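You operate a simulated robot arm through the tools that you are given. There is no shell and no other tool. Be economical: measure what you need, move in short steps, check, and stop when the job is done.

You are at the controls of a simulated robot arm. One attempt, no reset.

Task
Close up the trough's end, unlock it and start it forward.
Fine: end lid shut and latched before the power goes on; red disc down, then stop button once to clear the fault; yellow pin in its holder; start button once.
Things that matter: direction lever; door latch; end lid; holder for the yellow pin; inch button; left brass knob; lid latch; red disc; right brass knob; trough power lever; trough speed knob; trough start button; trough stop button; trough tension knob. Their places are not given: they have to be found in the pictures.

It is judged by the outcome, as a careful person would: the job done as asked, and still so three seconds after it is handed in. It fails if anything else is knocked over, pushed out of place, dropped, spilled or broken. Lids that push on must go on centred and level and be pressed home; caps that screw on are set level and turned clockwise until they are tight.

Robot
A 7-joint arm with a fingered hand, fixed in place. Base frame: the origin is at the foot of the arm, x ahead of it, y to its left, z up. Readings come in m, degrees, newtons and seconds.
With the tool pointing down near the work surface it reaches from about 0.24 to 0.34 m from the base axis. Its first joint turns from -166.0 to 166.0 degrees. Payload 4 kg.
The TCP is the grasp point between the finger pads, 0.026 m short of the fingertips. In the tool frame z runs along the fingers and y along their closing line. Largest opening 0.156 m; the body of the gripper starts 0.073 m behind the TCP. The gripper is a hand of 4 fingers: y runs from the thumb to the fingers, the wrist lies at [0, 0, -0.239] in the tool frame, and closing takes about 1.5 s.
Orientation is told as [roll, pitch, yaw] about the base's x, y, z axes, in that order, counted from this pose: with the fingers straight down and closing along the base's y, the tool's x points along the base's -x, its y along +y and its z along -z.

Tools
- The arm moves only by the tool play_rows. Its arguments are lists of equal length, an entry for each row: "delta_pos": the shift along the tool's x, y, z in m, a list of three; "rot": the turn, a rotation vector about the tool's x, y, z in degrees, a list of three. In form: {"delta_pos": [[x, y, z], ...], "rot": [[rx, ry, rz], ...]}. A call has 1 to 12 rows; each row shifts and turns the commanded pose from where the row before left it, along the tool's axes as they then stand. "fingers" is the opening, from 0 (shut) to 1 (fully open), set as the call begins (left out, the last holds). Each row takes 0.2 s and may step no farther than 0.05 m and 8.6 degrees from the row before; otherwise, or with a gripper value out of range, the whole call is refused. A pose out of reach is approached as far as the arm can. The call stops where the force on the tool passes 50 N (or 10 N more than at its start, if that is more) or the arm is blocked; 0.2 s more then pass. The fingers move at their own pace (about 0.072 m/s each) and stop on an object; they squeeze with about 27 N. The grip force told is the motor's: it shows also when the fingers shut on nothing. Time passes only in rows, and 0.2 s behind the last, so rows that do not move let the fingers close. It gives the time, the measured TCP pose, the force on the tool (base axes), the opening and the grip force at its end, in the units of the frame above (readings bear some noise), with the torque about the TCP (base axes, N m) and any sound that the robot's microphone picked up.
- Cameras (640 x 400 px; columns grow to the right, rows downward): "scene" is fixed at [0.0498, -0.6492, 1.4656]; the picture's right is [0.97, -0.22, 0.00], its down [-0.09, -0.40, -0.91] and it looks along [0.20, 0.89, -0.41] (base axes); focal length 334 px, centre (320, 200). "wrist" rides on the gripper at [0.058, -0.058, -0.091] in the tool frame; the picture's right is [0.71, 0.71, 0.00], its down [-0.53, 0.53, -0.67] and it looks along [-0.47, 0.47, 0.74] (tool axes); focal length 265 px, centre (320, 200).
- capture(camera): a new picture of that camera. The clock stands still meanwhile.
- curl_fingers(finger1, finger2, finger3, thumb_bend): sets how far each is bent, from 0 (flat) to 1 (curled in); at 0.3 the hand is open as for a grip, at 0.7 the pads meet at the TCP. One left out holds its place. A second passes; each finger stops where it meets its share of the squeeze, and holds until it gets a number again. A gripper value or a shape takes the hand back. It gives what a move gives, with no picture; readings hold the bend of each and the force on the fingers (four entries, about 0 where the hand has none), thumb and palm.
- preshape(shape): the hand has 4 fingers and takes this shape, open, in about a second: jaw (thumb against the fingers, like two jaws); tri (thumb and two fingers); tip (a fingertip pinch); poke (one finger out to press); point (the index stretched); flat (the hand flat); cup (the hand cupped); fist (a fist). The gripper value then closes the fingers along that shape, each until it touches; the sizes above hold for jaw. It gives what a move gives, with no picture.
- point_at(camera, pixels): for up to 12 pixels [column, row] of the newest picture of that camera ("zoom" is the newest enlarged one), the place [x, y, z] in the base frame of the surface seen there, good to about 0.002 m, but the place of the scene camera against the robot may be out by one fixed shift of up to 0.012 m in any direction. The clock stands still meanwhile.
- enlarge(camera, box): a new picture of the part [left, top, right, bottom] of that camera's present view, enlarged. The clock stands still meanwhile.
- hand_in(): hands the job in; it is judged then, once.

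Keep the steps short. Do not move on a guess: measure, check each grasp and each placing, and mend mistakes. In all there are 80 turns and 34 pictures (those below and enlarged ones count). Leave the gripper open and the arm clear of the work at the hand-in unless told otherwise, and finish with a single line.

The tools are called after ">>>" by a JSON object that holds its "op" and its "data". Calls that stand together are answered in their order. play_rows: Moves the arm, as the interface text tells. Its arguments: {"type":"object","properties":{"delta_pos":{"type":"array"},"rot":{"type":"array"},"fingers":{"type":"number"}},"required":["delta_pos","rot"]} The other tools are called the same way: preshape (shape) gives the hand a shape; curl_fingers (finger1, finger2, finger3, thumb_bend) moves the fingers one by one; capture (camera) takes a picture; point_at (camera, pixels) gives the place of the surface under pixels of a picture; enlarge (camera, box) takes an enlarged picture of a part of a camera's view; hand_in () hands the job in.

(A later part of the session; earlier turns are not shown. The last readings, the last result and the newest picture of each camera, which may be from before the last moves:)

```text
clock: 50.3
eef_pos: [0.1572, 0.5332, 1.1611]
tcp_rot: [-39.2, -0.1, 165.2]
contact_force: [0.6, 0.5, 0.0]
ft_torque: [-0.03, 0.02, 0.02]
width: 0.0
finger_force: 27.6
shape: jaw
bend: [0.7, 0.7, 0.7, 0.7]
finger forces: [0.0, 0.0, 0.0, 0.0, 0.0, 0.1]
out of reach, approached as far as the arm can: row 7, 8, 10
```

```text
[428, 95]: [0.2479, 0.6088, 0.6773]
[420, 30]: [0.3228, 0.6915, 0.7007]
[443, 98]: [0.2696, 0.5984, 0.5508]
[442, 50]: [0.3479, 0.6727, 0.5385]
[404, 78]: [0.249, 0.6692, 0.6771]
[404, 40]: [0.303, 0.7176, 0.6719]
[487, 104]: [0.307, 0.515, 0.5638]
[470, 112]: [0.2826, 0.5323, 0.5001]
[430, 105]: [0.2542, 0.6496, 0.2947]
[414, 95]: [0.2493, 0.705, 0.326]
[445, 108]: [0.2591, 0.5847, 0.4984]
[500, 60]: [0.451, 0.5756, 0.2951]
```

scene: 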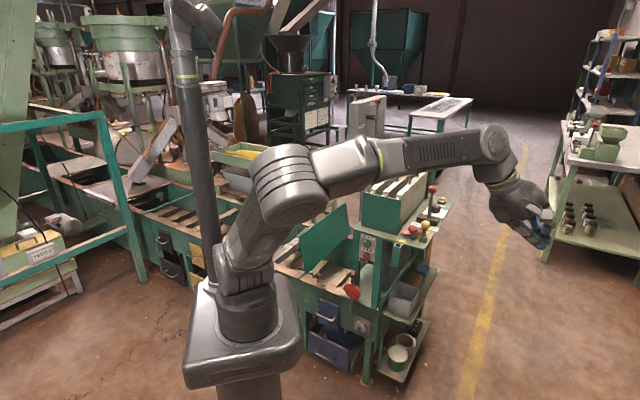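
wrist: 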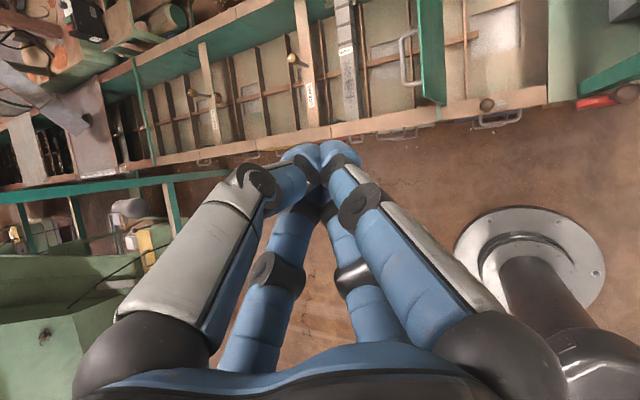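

Next, go down in front of the lid's rear-left: TCP to about (0.177, 0.615, 0.78), clear of lid corner and handle.

>>> {"op": "play_rows", "data": {"delta_pos": [[0, 0.0195, 0.0387], [0, 0.0195, 0.0387], [0, 0.0195, 0.0387], [0, 0.0195, 0.0387], [0, 0.0195, 0.0387], [0, 0.0195, 0.0387], [0, 0.0195, 0.0387], [0, 0.0195, 0.0387], [0, 0.0195, 0.0387]], "rot": [[0, 0.35, 0.43], [0, 0.35, 0.43], [0, 0.35, 0.43], [0, 0.35, 0.43], [0, 0.35, 0.43], [0, 0.35, 0.43], [0, 0.35, 0.43], [0, 0.35, 0.43], [0, 0.35, 0.43]]}}

```text
clock: 52.5
eef_pos: [0.0896, 0.551, 0.9113]
tcp_rot: [-44.6, -2.1, 167.8]
contact_force: [1.1, 0.8, -1.3]
ft_torque: [0.0, 0.07, 0.03]
width: 0.0002
finger_force: 26.5
shape: jaw
bend: [0.7, 0.7, 0.7, 0.7]
finger forces: [0.0, 0.0, 0.0, 0.0, 0.1, 0.0]
out of reach, approached as far as the arm can: row 1, 2, 3, 4, 5, 6, 7
stopped in row 9: the arm was blocked; the commanded pose is now the measured one
```

Blocked and drifted left. I need to see why.

>>> {"op": "capture", "data": {"camera": "scene"}}

```text
13 pictures are left
```

scene: 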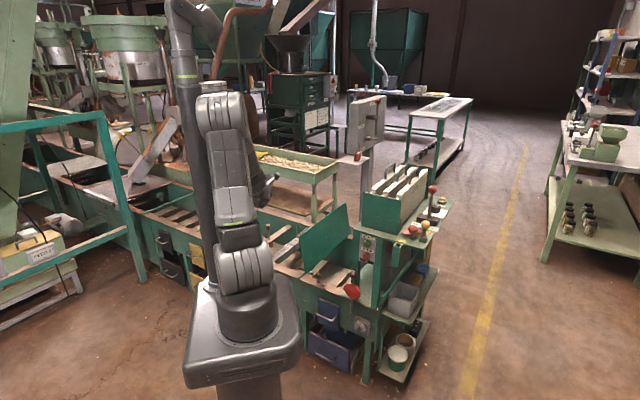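

The elbow is up against the grey pole on the left, so that's the block. I'll measure where the elbow is.

>>> {"op": "point_at", "data": {"camera": "scene", "pixels": [[205, 110], [222, 105], [240, 110], [232, 160], [235, 210], [245, 265], [270, 190], [255, 170]]}}

```text
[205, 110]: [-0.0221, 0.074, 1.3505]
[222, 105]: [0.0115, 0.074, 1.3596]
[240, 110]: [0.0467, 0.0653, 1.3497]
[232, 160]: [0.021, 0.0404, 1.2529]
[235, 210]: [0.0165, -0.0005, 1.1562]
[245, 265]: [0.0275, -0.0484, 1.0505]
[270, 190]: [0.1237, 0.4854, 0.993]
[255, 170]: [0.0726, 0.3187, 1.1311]
```

Elbow and hand are in one plane now; it's just too far left. I'll shift right first, then out and down toward (0.177, 0.615, 0.78), pointing slightly more left to keep the wrist off to the right.

>>> {"op": "play_rows", "data": {"delta_pos": [[0.025, 0, 0], [0.025, 0, 0], [0.025, 0, 0], [0, 0.0062, 0.0248], [0, 0.0062, 0.0248], [0, 0.0062, 0.0248], [0, 0.0062, 0.0248], [0, 0.0062, 0.0248], [0, 0.0062, 0.0248]], "rot": [[0, -0.4, -0.4], [0, -0.4, -0.4], [0, -0.4, -0.4], [0, -0.4, -0.4], [0, -0.4, -0.4], [0, -0.4, -0.4], [0, -0.4, -0.4], [0, -0.4, -0.4], [0, -0.4, -0.4]]}}

```text
clock: 54.5
eef_pos: [0.1708, 0.6149, 0.7772]
tcp_rot: [-44.8, -2.1, 173.0]
contact_force: [1.1, 0.2, 0.3]
ft_torque: [-0.01, 0.01, 0.0]
width: 0.0
finger_force: 27.1
shape: jaw
bend: [0.7, 0.7, 0.7, 0.7]
finger forces: [0.0, 0.0, 0.0, 0.1, 0.1, 0.0]
```

Reached cleanly. Now slip down behind the lid's front corner to (0.212, 0.643, 0.685).

>>> {"op": "play_rows", "data": {"delta_pos": [[0.0093, 0.0104, 0.0221], [0.0093, 0.0104, 0.0221], [0.0093, 0.0104, 0.0221], [0.0093, 0.0104, 0.0221]], "rot": [[0, 0, 0], [0, 0, 0], [0, 0, 0], [0, 0, 0]]}}

>>> {"op": "play_rows", "data": {"delta_pos": [[0.0158, 0.0087, -0.0087], [0.0158, 0.0087, -0.0087], [0.0158, 0.0087, -0.0087]], "rot": [[0, 0, 0], [0, 0, 0], [0, 0, 0]]}}

>>> {"op": "capture", "data": {"camera": "wrist"}}

```text
clock: 55.5
eef_pos: [0.2055, 0.6421, 0.6838]
tcp_rot: [-44.7, -2.1, 173.1]
contact_force: [0.2, -0.3, 0.2]
ft_torque: [-0.02, -0.02, 0.04]
width: 0.0001
finger_force: 26.7
shape: jaw
bend: [0.7, 0.7, 0.7, 0.7]
finger forces: [0.1, 0.1, 0.0, 0.0, 0.0, 0.0]
```

```text
clock: 56.3
eef_pos: [0.2477, 0.5992, 0.6819]
tcp_rot: [-44.7, -2.0, 173.0]
contact_force: [0.2, -1.0, 0.0]
ft_torque: [0.02, 0.0, 0.03]
width: 0.0
finger_force: 27.3
shape: jaw
bend: [0.7, 0.7, 0.7, 0.7]
finger forces: [0.0, 0.1, 0.1, 0.0, 0.0, 0.1]
```

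```text
12 pictures are left
```

wrist: 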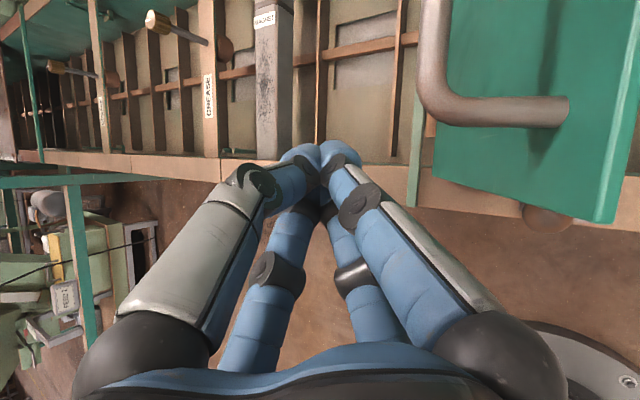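

The lid's back face with its handle is visible on the right. I'll measure its corners to see whether it moved.

>>> {"op": "point_at", "data": {"camera": "wrist", "pixels": [[595, 215], [440, 175], [440, 130], [620, 100], [550, 110], [440, 60], [605, 150], [545, 218], [480, 185], [520, 195]]}}

```text
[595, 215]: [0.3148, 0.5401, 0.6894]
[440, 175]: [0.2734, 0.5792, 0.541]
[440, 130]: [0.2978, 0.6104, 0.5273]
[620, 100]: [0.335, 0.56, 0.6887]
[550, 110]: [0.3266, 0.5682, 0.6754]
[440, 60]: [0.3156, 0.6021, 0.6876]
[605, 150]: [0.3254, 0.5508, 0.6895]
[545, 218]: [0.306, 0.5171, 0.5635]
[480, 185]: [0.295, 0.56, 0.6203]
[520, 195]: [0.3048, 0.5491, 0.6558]
```

The lid has tipped forward to about 65° and is moving. I'll wait a moment, then follow it with the hand to u≈-0.13 (further right) at the same height.

>>> {"op": "play_rows", "data": {"delta_pos": [[0, 0, 0], [0, 0, 0], [0.0178, 0.0062, -0.0075], [0.0178, 0.0062, -0.0075], [0.0178, 0.0062, -0.0075], [0.0178, 0.0062, -0.0075], [0.0178, 0.0062, -0.0075], [0.0178, 0.0062, -0.0075]], "rot": [[0, 0, 0], [0, 0, 0], [0, 0, 0], [0, 0, 0], [0, 0, 0], [0, 0, 0], [0, 0, 0], [0, 0, 0]]}}

>>> {"op": "capture", "data": {"camera": "wrist"}}

```text
clock: 58.1
eef_pos: [0.3472, 0.5283, 0.6843]
tcp_rot: [-44.7, -2.2, 172.9]
contact_force: [-0.2, 0.3, 0.7]
ft_torque: [0.0, -0.01, 0.02]
width: 0.0002
finger_force: 27.0
shape: jaw
bend: [0.7, 0.7, 0.7, 0.7]
finger forces: [0.1, 0.0, 0.0, 0.0, 0.0, 0.1]
```

```text
11 pictures are left
```

wrist: 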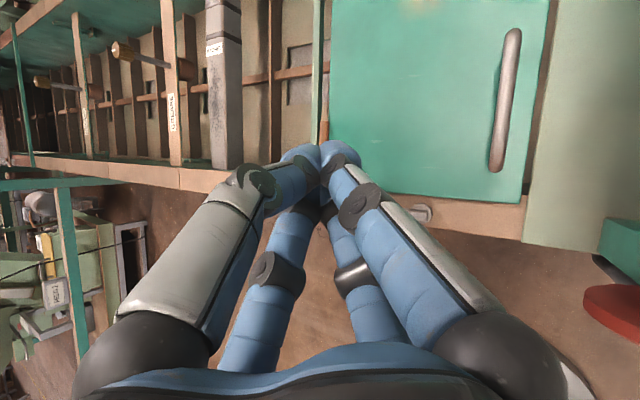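

The lid now looks shut, flat. I'll measure its corners, the rim and the latch parts.

>>> {"op": "point_at", "data": {"camera": "wrist", "pixels": [[515, 195], [540, 20], [340, 60], [370, 160], [460, 190], [425, 213], [412, 210], [500, 215], [495, 165], [515, 40], [450, 215], [440, 150]]}}

```text
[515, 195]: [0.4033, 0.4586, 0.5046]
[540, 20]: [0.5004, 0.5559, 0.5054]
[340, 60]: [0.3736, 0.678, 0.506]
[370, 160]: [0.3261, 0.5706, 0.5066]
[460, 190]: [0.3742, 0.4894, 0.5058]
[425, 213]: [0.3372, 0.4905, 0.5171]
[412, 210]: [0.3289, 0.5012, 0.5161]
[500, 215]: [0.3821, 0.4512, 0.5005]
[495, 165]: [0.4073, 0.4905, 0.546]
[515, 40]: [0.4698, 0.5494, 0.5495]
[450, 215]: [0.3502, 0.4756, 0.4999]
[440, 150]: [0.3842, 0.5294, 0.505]
```

The lid is down and level (z≈0.505, rim 0.500). Next the latch: pivot (0.334, 0.488), bar pointing along -u, ball at (0.308, 0.508, 0.56). I must swing the ball toward the lid (+n). I'll move back left at this height while bringing the tool steeper.

>>> {"op": "play_rows", "data": {"delta_pos": [[-0.019, 0.0101, -0.0088], [-0.019, 0.0112, -0.0073], [-0.019, 0.012, -0.0059], [-0.019, 0.0126, -0.0046]], "rot": [[-8.3, 0, 0], [-8.3, 0, 0], [-8.3, 0, 0], [0, 0, 0]]}}

>>> {"op": "capture", "data": {"camera": "wrist"}}

```text
clock: 59.1
eef_pos: [0.2677, 0.4849, 0.6848]
tcp_rot: [-19.8, -2.0, 172.9]
contact_force: [0.3, -0.7, 0.6]
ft_torque: [-0.03, -0.03, 0.0]
width: 0.0
finger_force: 26.2
shape: jaw
bend: [0.7, 0.7, 0.7, 0.7]
finger forces: [0.1, 0.1, 0.0, 0.1, 0.0, 0.0]
```

```text
10 pictures are left
```

wrist: 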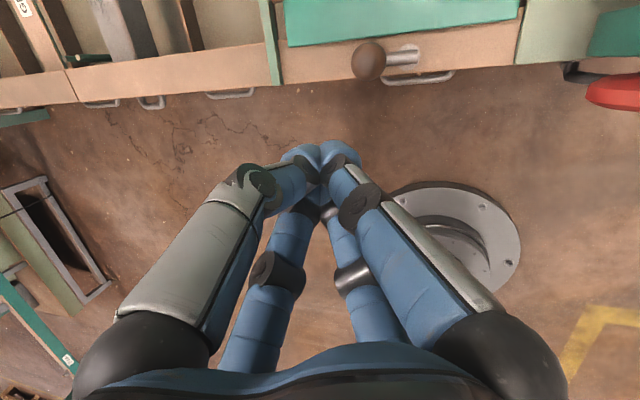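

Clear view: ball at (369,60), bar to pivot (408,54). Measuring.

>>> {"op": "point_at", "data": {"camera": "wrist", "pixels": [[369, 60], [385, 60], [395, 58], [408, 53], [415, 50], [400, 40], [350, 45], [360, 85], [300, 45], [520, 15]]}}

```text
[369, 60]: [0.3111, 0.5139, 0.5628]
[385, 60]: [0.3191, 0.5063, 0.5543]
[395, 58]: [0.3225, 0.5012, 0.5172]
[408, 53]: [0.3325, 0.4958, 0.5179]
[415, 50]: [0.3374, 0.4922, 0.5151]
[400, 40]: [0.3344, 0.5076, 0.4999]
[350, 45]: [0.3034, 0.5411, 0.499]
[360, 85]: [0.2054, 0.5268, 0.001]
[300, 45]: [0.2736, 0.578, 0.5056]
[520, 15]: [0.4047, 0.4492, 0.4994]
```

Ball centre is near u=-0.145, n=0.585; pivot u=-0.112, n=0.586. I'll lower the stub in front of the ball (tip z≈0.53), then push it in toward the lid along an arc.

>>> {"op": "play_rows", "data": {"delta_pos": [[0, 0.0088, 0.0245], [0, 0.0088, 0.0245], [0, 0.0088, 0.0245], [0, 0.0088, 0.0245], [0, 0.0088, 0.0245]], "rot": [[0, 0, 0], [0, 0, 0], [0, 0, 0], [0, 0, 0], [0, 0, 0]]}}

>>> {"op": "play_rows", "data": {"delta_pos": [[0.0123, -0.0148, 0.0054], [0.0123, -0.0148, 0.0054], [0.0155, -0.0125, 0.0045], [0.0119, -0.0067, 0.0024]], "rot": [[0, 0, 0], [0, 0, 0], [0, 0, 0], [0, 0, 0]]}}

>>> {"op": "capture", "data": {"camera": "wrist"}}

```text
clock: 60.3
eef_pos: [0.2637, 0.4858, 0.5528]
tcp_rot: [-20.0, -2.0, 172.8]
contact_force: [0.5, 0.4, 0.7]
ft_torque: [-0.01, -0.01, 0.0]
width: 0.0002
finger_force: 26.9
shape: jaw
bend: [0.7, 0.7, 0.7, 0.7]
finger forces: [0.1, 0.1, 0.0, 0.0, 0.0, 0.0]
```

```text
clock: 61.3
eef_pos: [0.3179, 0.5317, 0.5513]
tcp_rot: [-19.9, -2.3, 173.2]
contact_force: [-12.3, 3.5, 6.5]
ft_torque: [-0.11, -0.22, -0.07]
width: 0.0
finger_force: 27.1
shape: jaw
bend: [0.7, 0.7, 0.7, 0.7]
finger forces: [14.1, 0.0, 0.0, 0.0, 0.0, 0.1]
```

```text
9 pictures are left
```

wrist: 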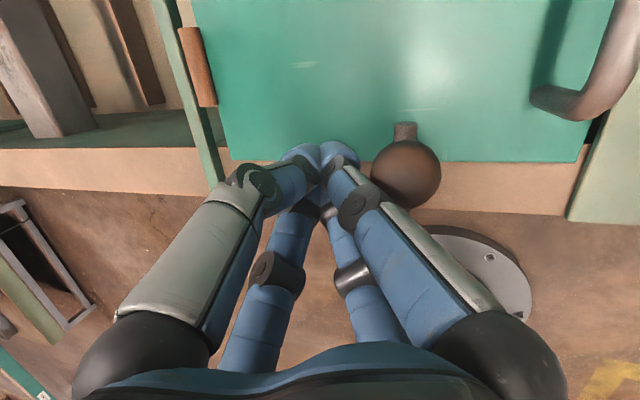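

The ball now sits at (405,170) with its stem foot over the lid at (405,130). Measuring how far it turned.

>>> {"op": "point_at", "data": {"camera": "wrist", "pixels": [[405, 165], [405, 130], [395, 130], [400, 150], [410, 190], [405, 122], [450, 150], [450, 175]]}}

```text
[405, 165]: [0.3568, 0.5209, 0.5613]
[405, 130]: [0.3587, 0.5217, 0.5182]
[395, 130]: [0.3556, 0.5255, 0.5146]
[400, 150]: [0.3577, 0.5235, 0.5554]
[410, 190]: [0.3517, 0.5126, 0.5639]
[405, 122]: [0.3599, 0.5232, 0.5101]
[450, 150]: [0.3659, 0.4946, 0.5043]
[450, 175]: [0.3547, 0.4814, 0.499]
```

The stem foot is at u=-0.115, n=0.622, straight out from the pivot over the lid: latched (about 90°, with 14 N against its stop). I'll back off, lift, then travel to a point in front of the disc lever with the tool turned toward azimuth 45° at 32° tilt.

>>> {"op": "play_rows", "data": {"delta_pos": [[-0.0095, -0.007, 0.0025], [-0.005, -0.0127, -0.0353], [0, -0.0127, -0.0353], [0, -0.0127, -0.0353], [0, -0.0127, -0.0353]], "rot": [[0, 0, 0], [0, 0, 0], [0, 0, 0], [0, 0, 0], [0, 0, 0]]}}

>>> {"op": "play_rows", "data": {"delta_pos": [[0.0105, 0.0227, -0.0166], [0.0127, 0.0218, -0.0162], [0.0149, 0.0208, -0.0157], [0.0169, 0.0196, -0.0151], [0.0189, 0.0183, -0.0145], [0.0207, 0.0168, -0.0137], [0.0224, 0.0152, -0.013], [0.0239, 0.0134, -0.0121]], "rot": [[1.5, 2.08, 4.27], [1.5, 2.08, 4.27], [1.5, 2.08, 4.27], [1.5, 2.08, 4.27], [1.5, 2.08, 4.27], [1.5, 2.08, 4.27], [1.5, 2.08, 4.27], [1.5, 2.08, 4.27]]}}

>>> {"op": "capture", "data": {"camera": "wrist"}}

```text
clock: 62.5
eef_pos: [0.3123, 0.5397, 0.7012]
tcp_rot: [-19.8, -1.9, 173.0]
contact_force: [0.8, -0.2, -0.8]
ft_torque: [0.05, 0.04, 0.01]
width: 0.0
finger_force: 26.9
shape: jaw
bend: [0.7, 0.7, 0.7, 0.7]
finger forces: [0.0, 0.0, 0.1, 0.1, 0.0, 0.0]
```

```text
clock: 64.3
eef_pos: [0.3689, 0.3084, 0.7428]
tcp_rot: [-31.1, -1.6, 135.0]
contact_force: [-0.5, 0.5, -0.1]
ft_torque: [0.0, -0.01, 0.03]
width: 0.0
finger_force: 26.9
shape: jaw
bend: [0.7, 0.7, 0.7, 0.7]
finger forces: [0.1, 0.0, 0.0, 0.0, 0.1, 0.0]
```

```text
8 pictures are left
```

wrist: 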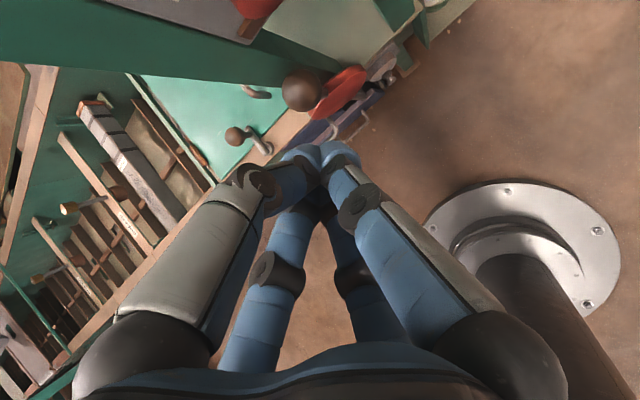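

The disc lever's ball is at (302,90), disc at (342,92), and the stop button's edge shows at (255,5). Measuring these and the post.

>>> {"op": "point_at", "data": {"camera": "wrist", "pixels": [[302, 90], [310, 80], [342, 92], [330, 110], [360, 75], [255, 5], [150, 45], [200, 75], [290, 60], [235, 137], [265, 148], [320, 120]]}}

```text
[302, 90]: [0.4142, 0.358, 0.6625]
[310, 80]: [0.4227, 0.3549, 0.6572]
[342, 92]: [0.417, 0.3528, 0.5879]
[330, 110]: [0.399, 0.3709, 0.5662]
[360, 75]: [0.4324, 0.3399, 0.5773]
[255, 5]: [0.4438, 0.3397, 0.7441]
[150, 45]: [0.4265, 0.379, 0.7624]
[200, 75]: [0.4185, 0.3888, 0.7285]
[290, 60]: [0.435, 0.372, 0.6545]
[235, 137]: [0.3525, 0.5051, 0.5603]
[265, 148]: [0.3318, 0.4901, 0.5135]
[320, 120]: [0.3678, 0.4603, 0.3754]
```

Post face is at n≈0.570, ball centre near n≈0.552, top ≈0.668. I'll bring the tip over the ball and press straight down in 1 cm steps, watching force.

>>> {"op": "play_rows", "data": {"delta_pos": [[-0.002, -0.0071, 0.0211], [-0.002, -0.0071, 0.0211], [-0.002, -0.0071, 0.0211]], "rot": [[0, 0, 0], [0, 0, 0], [0, 0, 0]]}}

>>> {"op": "play_rows", "data": {"delta_pos": [[0, 0.0052, 0.0086], [0, 0.0052, 0.0086], [0, 0.0052, 0.0086], [0, 0.0052, 0.0086]], "rot": [[0, 0, 0], [0, 0, 0], [0, 0, 0], [0, 0, 0]]}}

```text
clock: 65.1
eef_pos: [0.3989, 0.3493, 0.7025]
tcp_rot: [-31.0, -1.8, 135.0]
contact_force: [-0.9, -0.1, -0.1]
ft_torque: [0.0, 0.0, 0.0]
width: 0.0001
finger_force: 27.0
shape: jaw
bend: [0.7, 0.7, 0.7, 0.7]
finger forces: [0.1, 0.0, 0.1, 0.1, 0.1, 0.0]
```

```text
clock: 65.7
eef_pos: [0.4005, 0.3494, 0.6871]
tcp_rot: [-31.2, -1.3, 134.9]
contact_force: [-14.5, -18.1, 31.0]
ft_torque: [-0.24, 0.02, -0.11]
width: 0.0
finger_force: 26.9
shape: jaw
bend: [0.7, 0.7, 0.7, 0.7]
finger forces: [0.1, 0.0, 0.0, 0.0, 0.0, 0.0]
stopped in row 3: the force on the tool passed its limit at 80 N (the readings are from after the stop); the commanded pose is now the measured one
```

The ball doesn't slide straight down (80 N, then stopped), so the disc lever must swing. I'll back off up-front and take a close look at it.

>>> {"op": "play_rows", "data": {"delta_pos": [[0, 0, -0.03], [0, 0, -0.04], [-0.045, 0, -0.01], [-0.045, 0, -0.01], [-0.045, 0, 0]], "rot": [[0, 0, 0], [0, 0, 0], [0, 0, 0], [0, 0, 0], [0, 0, 0]]}}

>>> {"op": "enlarge", "data": {"camera": "scene", "box": [325, 250, 389, 290]}}

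```text
clock: 66.9
eef_pos: [0.2742, 0.4115, 0.7658]
tcp_rot: [-31.2, -1.4, 135.0]
contact_force: [-0.6, 0.3, -0.6]
ft_torque: [-0.01, -0.03, -0.01]
width: 0.0002
finger_force: 27.0
shape: jaw
bend: [0.7, 0.7, 0.7, 0.7]
finger forces: [0.1, 0.0, 0.1, 0.0, 0.0, 0.0]
```

```text
10.00 times, centred on (357, 270) of scene
```

zoom: 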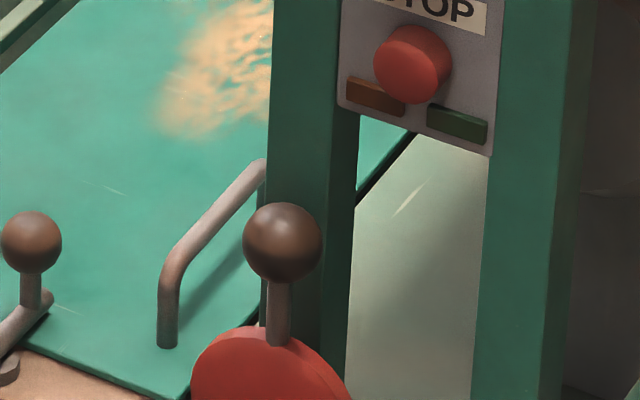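

I need to see the lever's lower end to know its pivot; enlarging just below the disc.

>>> {"op": "enlarge", "data": {"camera": "scene", "box": [322, 268, 402, 318]}}

```text
8.00 times, centred on (362, 293) of scene
```

zoom: 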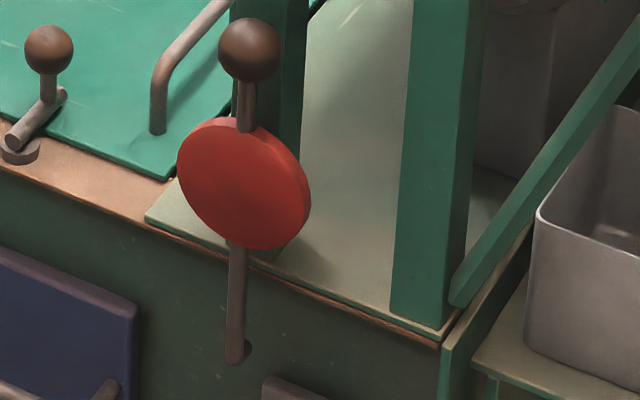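

The rod's foot has a pin into the wall, so it pivots low and swings sideways along the wall. I'll measure the rod, wall, drawer and neighbours in this zoom.

>>> {"op": "point_at", "data": {"camera": "zoom", "pixels": [[236, 260], [236, 345], [248, 350], [247, 110], [243, 180], [190, 290], [290, 310], [120, 310], [90, 395], [290, 390], [160, 205], [300, 290]]}}

```text
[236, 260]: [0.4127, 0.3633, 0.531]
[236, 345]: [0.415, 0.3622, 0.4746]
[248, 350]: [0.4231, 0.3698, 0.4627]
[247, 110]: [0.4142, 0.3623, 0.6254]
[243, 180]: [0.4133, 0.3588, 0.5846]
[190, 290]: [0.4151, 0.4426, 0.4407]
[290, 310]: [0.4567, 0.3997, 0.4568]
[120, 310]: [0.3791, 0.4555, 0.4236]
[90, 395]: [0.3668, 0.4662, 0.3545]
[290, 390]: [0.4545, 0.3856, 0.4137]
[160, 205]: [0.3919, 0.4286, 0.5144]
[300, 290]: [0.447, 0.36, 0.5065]
```

Wall is at n≈0.606, the rod stands off at n≈0.549 on a pin along n: it swings sideways. I'll come to the left side of the ball and push gently rightward in 1 cm steps to feel whether it gives.

>>> {"op": "play_rows", "data": {"delta_pos": [[0.0175, 0.0037, 0.027], [0.0175, 0.0037, 0.027], [0.0175, 0.0037, 0.027], [0.0175, 0.0037, 0.027]], "rot": [[0, 0, 0], [0, 0, 0], [0, 0, 0], [0, 0, 0]]}}

>>> {"op": "play_rows", "data": {"delta_pos": [[0.01, 0, 0], [0.01, 0, 0], [0.01, 0, 0], [0.01, 0, 0], [0.007, 0, 0]], "rot": [[0, 0, 0], [0, 0, 0], [0, 0, 0], [0, 0, 0], [0, 0, 0]]}}

```text
clock: 67.9
eef_pos: [0.3534, 0.398, 0.6659]
tcp_rot: [-31.2, -1.5, 135.0]
contact_force: [-0.1, -0.1, -0.5]
ft_torque: [0.02, 0.0, 0.0]
width: 0.0
finger_force: 27.0
shape: jaw
bend: [0.7, 0.7, 0.7, 0.7]
finger forces: [0.0, 0.0, 0.0, 0.0, 0.0, 0.0]
```

```text
clock: 69.1
eef_pos: [0.3866, 0.3624, 0.6626]
tcp_rot: [-31.2, -1.4, 134.9]
contact_force: [-2.5, 0.3, 0.8]
ft_torque: [-0.03, 0.06, 0.01]
width: 0.0
finger_force: 27.2
shape: jaw
bend: [0.7, 0.7, 0.7, 0.7]
finger forces: [0.1, 0.0, 0.0, 0.1, 0.1, 0.0]
```

Only 2.5 N so far at u=0.017. Continue rightward 4 cm.

>>> {"op": "play_rows", "data": {"delta_pos": [[0.01, 0, 0], [0.01, 0, 0], [0.01, 0, 0], [0.01, 0, 0]], "rot": [[0, 0, 0], [0, 0, 0], [0, 0, 0], [0, 0, 0]]}}

>>> {"op": "capture", "data": {"camera": "wrist"}}

```text
clock: 70.1
eef_pos: [0.4133, 0.3321, 0.6618]
tcp_rot: [-31.2, -1.5, 134.9]
contact_force: [0.5, -0.4, 0.3]
ft_torque: [0.01, -0.03, -0.01]
width: 0.0001
finger_force: 26.8
shape: jaw
bend: [0.7, 0.7, 0.7, 0.7]
finger forces: [0.1, 0.1, 0.1, 0.0, 0.0, 0.0]
```

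```text
5 pictures are left
```

wrist: 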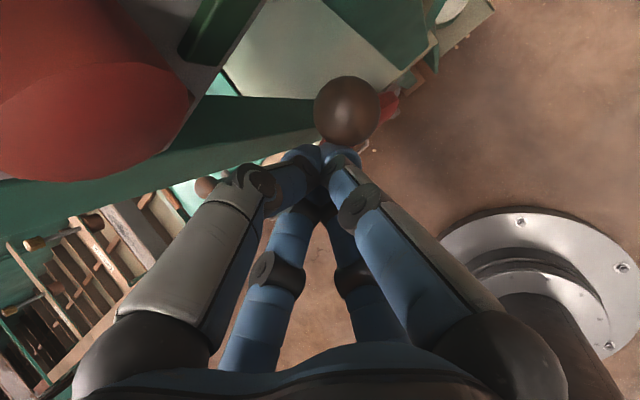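

Ball at (347,110), and the stop button looms close at the left. Measuring both.

>>> {"op": "point_at", "data": {"camera": "wrist", "pixels": [[347, 110], [365, 85], [392, 105], [120, 120], [50, 150], [30, 50], [330, 130], [430, 60], [200, 187], [395, 95]]}}

```text
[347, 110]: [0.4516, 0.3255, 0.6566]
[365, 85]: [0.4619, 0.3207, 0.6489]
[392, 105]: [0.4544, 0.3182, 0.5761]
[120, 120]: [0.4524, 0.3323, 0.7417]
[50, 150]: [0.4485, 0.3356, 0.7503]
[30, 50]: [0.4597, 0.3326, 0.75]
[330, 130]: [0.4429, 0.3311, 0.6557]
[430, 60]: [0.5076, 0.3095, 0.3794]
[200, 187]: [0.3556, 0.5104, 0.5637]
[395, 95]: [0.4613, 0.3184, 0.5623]
```

It swings right: ball moved 5 cm with almost no resistance. The hand is near the stop button, so I'll go back left, lower, and push on the disc's left edge instead, along its arc to about 45°.

>>> {"op": "play_rows", "data": {"delta_pos": [[-0.03, 0, 0], [-0.03, 0, 0], [0, 0.0155, 0.0257], [0, 0.0129, 0.0214], [0.012, 0, 0], [0.017, -0.001, -0.0017], [0.017, -0.001, -0.0017], [0.0167, 0.0016, 0.0026], [0.0167, 0.0016, 0.0026]], "rot": [[0, 0, 0], [0, 0, 0], [0, 0, 0], [0, 0, 0], [0, 0, 0], [0, 0, 0], [0, 0, 0], [0, 0, 0], [0, 0, 0]]}}

```text
clock: 72.1
eef_pos: [0.4267, 0.3202, 0.606]
tcp_rot: [-31.2, -1.4, 134.9]
contact_force: [0.0, 0.7, 0.9]
ft_torque: [0.06, -0.04, 0.03]
width: 0.0
finger_force: 27.0
shape: jaw
bend: [0.7, 0.7, 0.7, 0.7]
finger forces: [0.1, 0.0, 0.0, 0.0, 0.0, 0.0]
```

No resistance at u=0.075. Continue the arc down to 90°.

>>> {"op": "play_rows", "data": {"delta_pos": [[0.0157, 0.0038, 0.0062], [0.0157, 0.0038, 0.0062], [0.013, 0.0057, 0.0094], [0.013, 0.0057, 0.0094], [0.01, 0.0072, 0.012], [0.01, 0.0072, 0.012]], "rot": [[0, 0, 0], [0, 0, 0], [0, 0, 0], [0, 0, 0], [0, 0, 0], [0, 0, 0]]}}

>>> {"op": "capture", "data": {"camera": "wrist"}}

```text
clock: 73.5
eef_pos: [0.4795, 0.267, 0.5385]
tcp_rot: [-31.1, -1.5, 135.0]
contact_force: [0.3, -0.4, -0.5]
ft_torque: [-0.02, 0.01, 0.03]
width: 0.0001
finger_force: 26.9
shape: jaw
bend: [0.7, 0.7, 0.7, 0.7]
finger forces: [0.0, 0.0, 0.0, 0.0, 0.1, 0.1]
```

```text
4 pictures are left
```

wrist: 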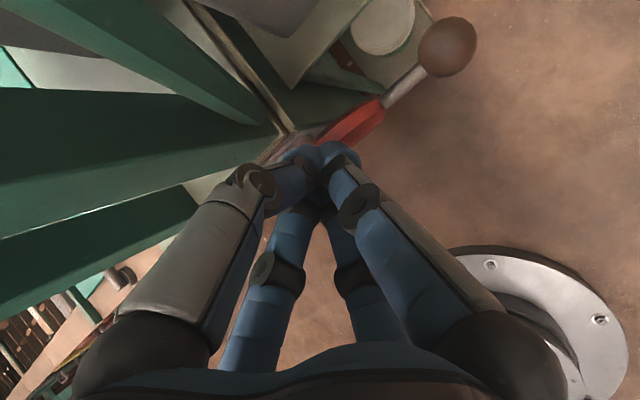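

The lever has swung over to the right; measuring its ball (447,48), rod and disc.

>>> {"op": "point_at", "data": {"camera": "wrist", "pixels": [[447, 48], [405, 85], [385, 100], [365, 115], [345, 130], [435, 55], [350, 120]]}}

```text
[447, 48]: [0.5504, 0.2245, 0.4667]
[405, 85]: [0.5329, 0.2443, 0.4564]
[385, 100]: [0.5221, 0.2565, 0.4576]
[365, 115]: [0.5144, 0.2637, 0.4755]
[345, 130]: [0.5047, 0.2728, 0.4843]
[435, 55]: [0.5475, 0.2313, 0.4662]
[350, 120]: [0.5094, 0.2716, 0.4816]
```

The lever lies horizontal (ball z≈0.455 vs pivot 0.468). I'll press it gently further down in 5 mm steps to be sure it's at its stop.

>>> {"op": "play_rows", "data": {"delta_pos": [[0.005, 0.0026, 0.0043], [0, 0.0026, 0.0043], [0, 0.0026, 0.0043], [0, 0.0026, 0.0043], [0, 0.0026, 0.0043], [0, 0.0026, 0.0043]], "rot": [[0, 0, 0], [0, 0, 0], [0, 0, 0], [0, 0, 0], [0, 0, 0], [0, 0, 0]]}}

```text
clock: 74.9
eef_pos: [0.4811, 0.2626, 0.5079]
tcp_rot: [-31.1, -1.5, 134.9]
contact_force: [-0.1, -0.2, -0.8]
ft_torque: [-0.01, -0.02, 0.0]
width: 0.0
finger_force: 26.8
shape: jaw
bend: [0.7, 0.7, 0.7, 0.7]
finger forces: [0.0, 0.1, 0.0, 0.0, 0.1, 0.0]
```

No contact yet (tip z≈0.486). Continue a bit.

>>> {"op": "play_rows", "data": {"delta_pos": [[0, 0.0026, 0.0043], [0, 0.0026, 0.0043], [0, 0.0026, 0.0043], [0, 0.0026, 0.0043], [0, 0.0026, 0.0043]], "rot": [[0, 0, 0], [0, 0, 0], [0, 0, 0], [0, 0, 0], [0, 0, 0]]}}

>>> {"op": "point_at", "data": {"camera": "scene", "pixels": [[409, 229]]}}

```text
clock: 76.1
eef_pos: [0.4813, 0.2643, 0.4805]
tcp_rot: [-31.3, -1.5, 135.1]
contact_force: [0.7, -0.3, -0.2]
ft_torque: [0.01, -0.03, -0.03]
width: 0.0005
finger_force: 26.9
shape: jaw
bend: [0.7, 0.7, 0.7, 0.7]
finger forces: [0.0, 0.0, 0.0, 0.0, 0.0, 0.1]
```

```text
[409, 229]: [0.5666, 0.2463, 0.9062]
```

Still no force, so the lever may be moving freely with the hand. I'll retreat forward and up to get a clear scene view of both the lever and the deck.

>>> {"op": "play_rows", "data": {"delta_pos": [[0, 0.0171, -0.0103], [0, 0.0171, -0.0103], [0, 0.0171, -0.0103], [0, -0.0253, -0.0419], [0, -0.0253, -0.0419], [0, -0.0253, -0.0419], [0, -0.0253, -0.0419], [0, -0.0253, -0.0419], [0, -0.0253, -0.0419], [0, -0.0253, -0.0419], [0, -0.0253, -0.0419], [0, -0.0253, -0.0419]], "rot": [[0, 0, 0], [0, 0, 0], [0, 0, 0], [0, 0, 0], [0, 0, 0], [0, 0, 0], [0, 0, 0], [0, 0, 0], [0, 0, 0], [0, 0, 0], [0, 0, 0], [0, 0, 0]]}}

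>>> {"op": "enlarge", "data": {"camera": "scene", "box": [320, 205, 464, 295]}}

```text
clock: 78.7
eef_pos: [0.4472, 0.2143, 0.9214]
tcp_rot: [-31.3, -1.5, 134.9]
contact_force: [-0.7, 1.2, -0.5]
ft_torque: [0.03, 0.01, -0.03]
width: 0.0
finger_force: 27.3
shape: jaw
bend: [0.7, 0.7, 0.7, 0.7]
finger forces: [0.1, 0.1, 0.1, 0.0, 0.1, 0.0]
```

```text
4.44 times, centred on (392, 250) of scene
```

zoom: 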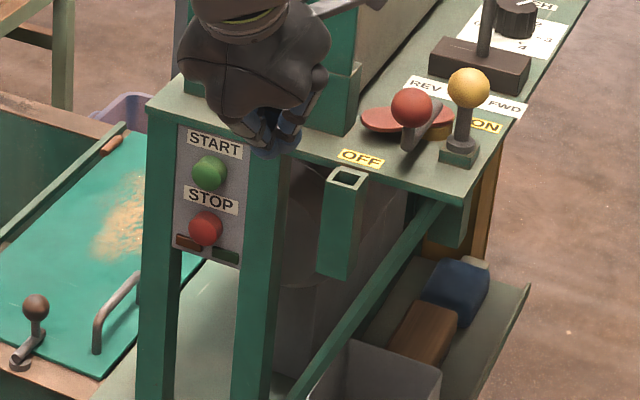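

The lid and latch look right, with the power lever at OFF and the pin upright. The disc lever lies just outside this view, so first I'll read deck points from this zoom, then look at the lever.

>>> {"op": "point_at", "data": {"camera": "zoom", "pixels": [[468, 88], [464, 125], [460, 145], [440, 155], [480, 160], [412, 105], [408, 140], [428, 125], [440, 115], [347, 178], [330, 178], [362, 178]]}}

>>> {"op": "enlarge", "data": {"camera": "scene", "box": [322, 265, 418, 325]}}

```text
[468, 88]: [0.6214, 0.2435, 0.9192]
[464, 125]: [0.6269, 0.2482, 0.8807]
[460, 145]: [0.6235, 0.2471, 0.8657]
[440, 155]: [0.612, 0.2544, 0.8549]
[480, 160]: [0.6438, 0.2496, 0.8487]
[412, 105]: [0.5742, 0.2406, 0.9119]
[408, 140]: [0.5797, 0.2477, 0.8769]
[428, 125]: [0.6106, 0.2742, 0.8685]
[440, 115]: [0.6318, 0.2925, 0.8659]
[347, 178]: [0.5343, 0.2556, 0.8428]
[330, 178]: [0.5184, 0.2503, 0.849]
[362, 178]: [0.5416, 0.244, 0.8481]
```

```text
6.67 times, centred on (370, 295) of scene
```

zoom: 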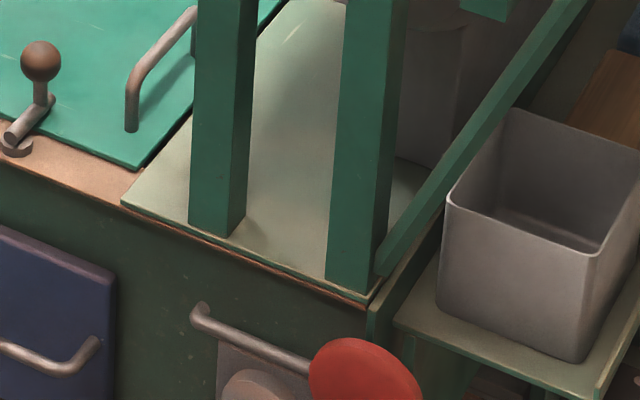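

The lever now points right and below horizontal. Measuring its angle.

>>> {"op": "point_at", "data": {"camera": "zoom", "pixels": [[203, 320], [240, 338], [290, 362], [365, 385], [330, 360], [400, 395], [250, 385]]}}

```text
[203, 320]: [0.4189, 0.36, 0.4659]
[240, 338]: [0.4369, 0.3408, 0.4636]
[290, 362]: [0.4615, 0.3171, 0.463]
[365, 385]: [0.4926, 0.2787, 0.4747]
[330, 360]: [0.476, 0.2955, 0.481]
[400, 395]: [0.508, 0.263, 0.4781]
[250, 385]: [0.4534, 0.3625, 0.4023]
```

The rod rests at 93° (z≈0.463–0.466 along its length), the same before and after my push: the disc is down and stable. Next is the yellow pin: axis ≈(0.627, 0.2535), ball centre z≈0.904. The power lever ball is 5 cm away at (0.577, 0.249). I'll part the fingers to about 5 cm and go to a point 10 cm back along the tool axis.

>>> {"op": "play_rows", "data": {"delta_pos": [[0.0248, -0.032, -0.0031], [0.0248, -0.032, -0.0031], [0.0248, -0.032, -0.0031], [0.0248, -0.032, -0.0031]], "rot": [[0, 0, 0], [0, 0, 0], [0, 0, 0], [0, 0, 0]], "fingers": 0.36}}

>>> {"op": "capture", "data": {"camera": "wrist"}}

```text
clock: 79.7
eef_pos: [0.5917, 0.2141, 0.9972]
tcp_rot: [-31.2, -1.5, 134.9]
contact_force: [0.2, -0.4, -0.4]
ft_torque: [-0.02, 0.01, 0.0]
width: 0.0559
finger_force: 0.0
shape: jaw
bend: [0.44, 0.44, 0.44, 0.7]
finger forces: [0.0, 0.0, 0.0, 0.0, 0.0, 0.0]
```

```text
1 pictures are left
```

wrist: 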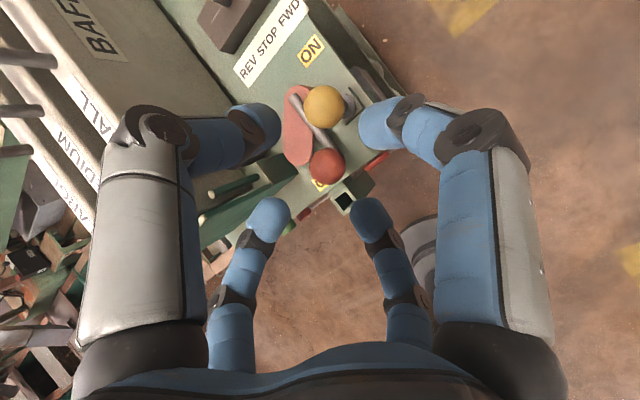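

A fine view: yellow ball (325,107), red power ball (327,166), its arm (312,130), holder hole (344,203). Measuring all of it, plus fingertips.

>>> {"op": "point_at", "data": {"camera": "wrist", "pixels": [[325, 107], [345, 112], [352, 100], [327, 166], [318, 140], [300, 110], [344, 203], [336, 197], [352, 208], [310, 50], [320, 183], [295, 150]]}}

>>> {"op": "point_at", "data": {"camera": "wrist", "pixels": [[265, 130], [375, 125], [268, 215], [372, 218], [360, 98], [333, 203], [344, 193], [355, 190], [370, 80], [290, 95], [228, 25], [325, 210]]}}

```text
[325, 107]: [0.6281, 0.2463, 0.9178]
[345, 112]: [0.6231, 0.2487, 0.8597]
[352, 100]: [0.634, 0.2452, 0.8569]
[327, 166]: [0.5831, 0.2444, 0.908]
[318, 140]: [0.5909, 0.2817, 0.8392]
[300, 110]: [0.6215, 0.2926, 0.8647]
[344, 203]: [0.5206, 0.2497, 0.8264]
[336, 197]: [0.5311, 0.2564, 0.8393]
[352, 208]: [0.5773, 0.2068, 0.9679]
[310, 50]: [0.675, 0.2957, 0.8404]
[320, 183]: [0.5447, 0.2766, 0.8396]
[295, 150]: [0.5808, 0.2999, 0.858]
```

```text
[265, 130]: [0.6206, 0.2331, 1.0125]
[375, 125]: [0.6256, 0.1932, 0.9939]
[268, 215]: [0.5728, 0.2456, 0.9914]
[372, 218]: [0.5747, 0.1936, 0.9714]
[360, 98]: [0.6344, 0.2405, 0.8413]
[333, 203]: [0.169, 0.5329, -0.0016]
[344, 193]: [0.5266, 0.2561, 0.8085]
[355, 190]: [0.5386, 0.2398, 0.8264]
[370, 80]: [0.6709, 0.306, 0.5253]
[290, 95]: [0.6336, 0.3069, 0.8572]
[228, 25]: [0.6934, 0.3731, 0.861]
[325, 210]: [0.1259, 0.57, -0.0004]
```

Refined: pin ball centre (0.6276, 0.2516, 0.904), power ball (0.5795, 0.249, 0.894), holder hole centre ≈(0.528, 0.248), top z 0.840. Advance along the tool axis onto the ball, then close.

>>> {"op": "play_rows", "data": {"delta_pos": [[-0.0003, 0.0013, 0.0343], [-0.0003, 0.0013, 0.0343], [-0.0003, 0.0013, 0.0343]], "rot": [[0, 0, 0], [0, 0, 0], [0, 0, 0]]}}

>>> {"op": "play_rows", "data": {"delta_pos": [[0, 0, 0], [0, 0, 0], [0, 0, 0], [0, 0, 0], [0, 0, 0]], "rot": [[0, 0, 0], [0, 0, 0], [0, 0, 0], [0, 0, 0], [0, 0, 0]], "fingers": 0}}

```text
clock: 80.5
eef_pos: [0.6251, 0.2537, 0.9091]
tcp_rot: [-31.1, -1.4, 135.1]
contact_force: [0.2, -0.1, -0.4]
ft_torque: [-0.01, -0.02, -0.01]
width: 0.0557
finger_force: 0.1
shape: jaw
bend: [0.44, 0.44, 0.44, 0.7]
finger forces: [0.0, 0.1, 0.0, 0.0, 0.0, 0.0]
```

```text
clock: 81.7
eef_pos: [0.6245, 0.252, 0.9098]
tcp_rot: [-31.1, -1.6, 135.0]
contact_force: [-5.7, -5.3, -2.3]
ft_torque: [-0.73, 0.77, -0.01]
width: 0.0193
finger_force: 27.3
shape: jaw
bend: [0.75, 0.76, 0.74, 0.68]
finger forces: [22.9, 40.5, 20.8, 0.0, 23.1, 0.0]
```

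Gripped: forces on three fingers and the thumb. Lift straight up 4 cm and check the load.

>>> {"op": "play_rows", "data": {"delta_pos": [[0, -0.0052, -0.0086], [0, -0.0052, -0.0086], [0, -0.0052, -0.0086], [0, -0.0052, -0.0086]], "rot": [[0, 0, 0], [0, 0, 0], [0, 0, 0], [0, 0, 0]]}}

```text
clock: 82.7
eef_pos: [0.6267, 0.2506, 0.9489]
tcp_rot: [-31.1, -1.4, 134.9]
contact_force: [-5.6, -4.7, -2.8]
ft_torque: [-0.65, 0.71, -0.04]
width: 0.0191
finger_force: 26.7
shape: jaw
bend: [0.75, 0.76, 0.74, 0.68]
finger forces: [22.7, 38.4, 20.4, 0.0, 22.0, 0.1]
```

Still held, same readings. Lift 8 cm more to clear the socket.

>>> {"op": "play_rows", "data": {"delta_pos": [[0, -0.0103, -0.0171], [0, -0.0103, -0.0171], [0, -0.0103, -0.0171], [0, -0.0103, -0.0171]], "rot": [[0, 0, 0], [0, 0, 0], [0, 0, 0], [0, 0, 0]]}}

```text
clock: 83.7
eef_pos: [0.6261, 0.2496, 1.0284]
tcp_rot: [-31.4, -1.5, 135.0]
contact_force: [-0.6, 0.2, -1.5]
ft_torque: [-0.01, -0.01, 0.02]
width: 0.0174
finger_force: 26.6
shape: jaw
bend: [0.77, 0.77, 0.76, 0.65]
finger forces: [26.1, 19.5, 24.7, 0.0, 0.0, 0.0]
```

The pin is out and hanging free (1.5 N). I'll move level to above the holder, then use the last picture to compare pin and holder in one view.

>>> {"op": "play_rows", "data": {"delta_pos": [[-0.0234, 0.0207, -0.0125], [-0.0234, 0.0207, -0.0125], [-0.0234, 0.0207, -0.0125], [0, 0, 0]], "rot": [[0, 0, 0], [0, 0, 0], [0, 0, 0], [0, 0, 0]]}}

>>> {"op": "enlarge", "data": {"camera": "scene", "box": [352, 192, 448, 252]}}

```text
clock: 84.7
eef_pos: [0.5248, 0.247, 1.0303]
tcp_rot: [-31.2, -1.6, 134.9]
contact_force: [0.2, 1.3, -0.6]
ft_torque: [-0.01, -0.01, 0.0]
width: 0.0173
finger_force: 26.7
shape: jaw
bend: [0.77, 0.77, 0.76, 0.65]
finger forces: [25.9, 19.3, 24.5, 0.0, 0.0, 0.0]
```

```text
6.67 times, centred on (400, 222) of scene
```

zoom: 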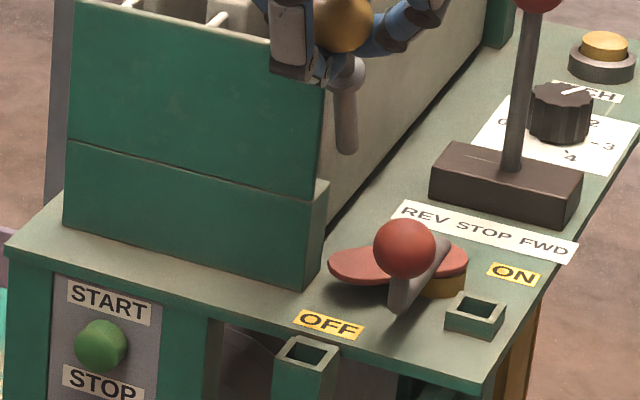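

The pin hangs nearly vertical: ball (343,25), collar (348,75), tip (347,148); the socket is empty. Measuring pin and holder rim in this same view.

>>> {"op": "point_at", "data": {"camera": "zoom", "pixels": [[343, 25], [347, 85], [345, 110], [346, 130], [347, 148], [340, 148], [354, 148], [288, 345], [335, 355], [295, 338], [320, 345], [307, 353]]}}

>>> {"op": "point_at", "data": {"camera": "zoom", "pixels": [[300, 340], [315, 365], [278, 358], [325, 372], [330, 345], [405, 248], [405, 290], [430, 250], [440, 285], [100, 345], [512, 160], [537, 10]]}}

```text
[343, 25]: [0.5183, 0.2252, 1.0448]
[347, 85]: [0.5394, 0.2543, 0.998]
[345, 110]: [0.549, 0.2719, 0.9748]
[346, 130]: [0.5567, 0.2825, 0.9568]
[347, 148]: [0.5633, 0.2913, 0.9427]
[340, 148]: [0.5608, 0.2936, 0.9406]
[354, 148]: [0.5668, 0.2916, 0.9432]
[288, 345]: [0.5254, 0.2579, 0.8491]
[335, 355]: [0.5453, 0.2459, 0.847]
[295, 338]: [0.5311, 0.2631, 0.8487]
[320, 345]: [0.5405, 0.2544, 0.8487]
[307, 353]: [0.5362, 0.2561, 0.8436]
```

```text
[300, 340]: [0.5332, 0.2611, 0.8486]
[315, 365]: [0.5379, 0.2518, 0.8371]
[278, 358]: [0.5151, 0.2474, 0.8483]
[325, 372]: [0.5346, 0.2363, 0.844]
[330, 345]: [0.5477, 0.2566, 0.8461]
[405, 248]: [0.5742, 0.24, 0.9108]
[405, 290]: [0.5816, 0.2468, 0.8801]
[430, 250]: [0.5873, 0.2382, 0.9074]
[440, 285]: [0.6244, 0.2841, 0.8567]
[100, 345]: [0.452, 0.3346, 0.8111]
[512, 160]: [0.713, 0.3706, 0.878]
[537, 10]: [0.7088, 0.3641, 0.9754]
```

The pin turned in the grip to line up with the tool (tilted ~37° toward azimuth 55°), so I must tilt the hand back until the pin is vertical. First, check clearance to the baffle box beside the holder.

>>> {"op": "point_at", "data": {"camera": "zoom", "pixels": [[315, 95], [318, 185], [300, 282], [322, 260], [200, 40], [250, 150], [80, 10], [325, 200], [320, 275], [345, 60], [338, 70], [350, 100]]}}

>>> {"op": "play_rows", "data": {"delta_pos": [[0, 0, -0.004], [0, 0, -0.004], [0, 0, -0.004], [0, 0, -0.004], [0, 0, -0.004]], "rot": [[-7.3, 1.3, -0.8], [-7.3, 1.3, -0.8], [-7.3, 1.3, -0.8], [-7.3, 1.3, -0.8], [-7.3, 1.3, -0.8]]}}

```text
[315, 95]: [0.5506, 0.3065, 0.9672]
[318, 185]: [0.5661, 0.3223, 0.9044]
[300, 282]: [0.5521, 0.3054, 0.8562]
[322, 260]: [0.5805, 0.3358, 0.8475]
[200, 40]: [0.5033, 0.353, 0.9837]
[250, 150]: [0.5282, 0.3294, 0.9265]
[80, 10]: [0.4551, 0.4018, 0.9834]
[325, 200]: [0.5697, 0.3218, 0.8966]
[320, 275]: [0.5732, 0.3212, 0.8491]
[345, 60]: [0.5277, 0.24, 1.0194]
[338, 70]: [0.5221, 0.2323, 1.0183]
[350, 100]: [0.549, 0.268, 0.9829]
```

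```text
clock: 85.9
eef_pos: [0.4473, 0.2301, 0.9939]
tcp_rot: [-11.0, 6.7, 136.3]
contact_force: [-0.3, 0.1, -0.7]
ft_torque: [0.01, 0.04, 0.03]
width: 0.0174
finger_force: 26.5
shape: jaw
bend: [0.77, 0.77, 0.76, 0.65]
finger forces: [26.2, 19.3, 24.5, 0.0, 0.1, 0.0]
out of reach, approached as far as the arm can: row 2, 3, 4, 5
```

The vertical pose is out of reach here; it stopped with the pin about 16° off vertical. I can get it to about 8° with the tip over the holder hole. Rotate 8° more, and place the tip just above the hole (TCP ≈ (0.517, 0.246, 0.985)).

>>> {"op": "play_rows", "data": {"delta_pos": [[0, 0, 0], [0.0127, -0.0196, 0.0056], [0.0127, -0.0196, 0.0056], [0.0127, -0.0196, 0.0056], [0, 0, 0]], "rot": [[-7.9, -0.4, -0.9], [0, 0, 0], [0, 0, 0], [0, 0, 0], [0, 0, 0]]}}

```text
clock: 87.1
eef_pos: [0.4676, 0.2271, 0.9753]
tcp_rot: [-9.2, 7.2, 136.6]
contact_force: [0.2, 0.3, -0.3]
ft_torque: [0.0, 0.01, -0.01]
width: 0.0172
finger_force: 27.3
shape: jaw
bend: [0.77, 0.77, 0.76, 0.65]
finger forces: [26.1, 19.2, 24.5, 0.0, 0.1, 0.0]
out of reach, approached as far as the arm can: row 1, 3, 4
```

There's a tilt limit here, but a small swing of the pin in the grip is easy. The plan: enter the hole with the pin ~20° tilted, then pivot it upright with the tip held in the hole. Add a little tilt and set the tip 2 cm over the hole.

>>> {"op": "play_rows", "data": {"delta_pos": [[0, 0, 0], [0.01, -0.0107, 0.0063], [0.01, -0.0107, 0.0063], [0, 0, 0]], "rot": [[6, 0, 0], [0, 0, 0], [0, 0, 0], [0, 0, 0]]}}

```text
clock: 88.1
eef_pos: [0.4977, 0.2314, 0.9717]
tcp_rot: [-14.9, 7.0, 136.6]
contact_force: [0.1, -0.5, -1.3]
ft_torque: [0.0, 0.04, -0.03]
width: 0.0172
finger_force: 26.4
shape: jaw
bend: [0.77, 0.77, 0.76, 0.65]
finger forces: [26.2, 19.1, 24.3, 0.1, 0.1, 0.0]
```

The tip should be at (0.526, 0.249, 0.862). Nudge 4 mm toward the hole centre and lower 3.2 cm in small steps, watching force.

>>> {"op": "play_rows", "data": {"delta_pos": [[0.0032, -0.0018, 0.001], [-0.001, 0.002, 0.0077], [-0.001, 0.002, 0.0077], [-0.001, 0.002, 0.0077], [-0.001, 0.002, 0.0077]], "rot": [[0, 0, 0], [0, 0, 0], [0, 0, 0], [0, 0, 0], [0, 0, 0]]}}

```text
clock: 89.3
eef_pos: [0.5015, 0.2293, 0.939]
tcp_rot: [-14.9, 7.0, 136.5]
contact_force: [0.2, 0.3, -1.0]
ft_torque: [-0.02, -0.04, 0.01]
width: 0.0173
finger_force: 26.9
shape: jaw
bend: [0.77, 0.77, 0.76, 0.65]
finger forces: [26.1, 19.0, 24.2, 0.1, 0.1, 0.0]
5 turns are left
```

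The tip went down with no force, so it's in the hole. Few turns remain. I'll pivot the pin upright with the tip held in the hole, then lower straight down.

>>> {"op": "play_rows", "data": {"delta_pos": [[0.0003, -0.01, 0.002], [0.0003, -0.01, 0.002], [0.0003, -0.01, 0.002], [0.0003, -0.01, 0.002]], "rot": [[2.5, 0, 0], [2.5, 0, 0], [2.5, 0, 0], [2.5, 0, 0]]}}

>>> {"op": "play_rows", "data": {"delta_pos": [[-0.0013, 0.0044, 0.0095], [-0.0013, 0.0044, 0.0095], [-0.0013, 0.0044, 0.0095], [-0.0013, 0.0044, 0.0095], [-0.0013, 0.0044, 0.0095], [-0.0013, 0.0044, 0.0095]], "rot": [[0, 0, 0], [0, 0, 0], [0, 0, 0], [0, 0, 0], [0, 0, 0], [0, 0, 0]]}}

```text
clock: 90.3
eef_pos: [0.5289, 0.2574, 0.9433]
tcp_rot: [-24.5, 6.9, 136.6]
contact_force: [-13.9, -12.1, -5.7]
ft_torque: [-1.17, 1.41, -0.18]
width: 0.0176
finger_force: 26.7
shape: jaw
bend: [0.76, 0.78, 0.77, 0.64]
finger forces: [22.9, 46.8, 16.7, 0.0, 27.6, 0.0]
```

```text
clock: 91.7
eef_pos: [0.528, 0.2585, 0.881]
tcp_rot: [-24.7, 6.9, 136.5]
contact_force: [-24.2, -20.3, 15.6]
ft_torque: [-0.85, 0.96, -0.29]
width: 0.0185
finger_force: 27.6
shape: jaw
bend: [0.77, 0.78, 0.78, 0.64]
finger forces: [19.5, 44.6, 0.0, 0.1, 0.8, 0.0]
4 turns are left
```

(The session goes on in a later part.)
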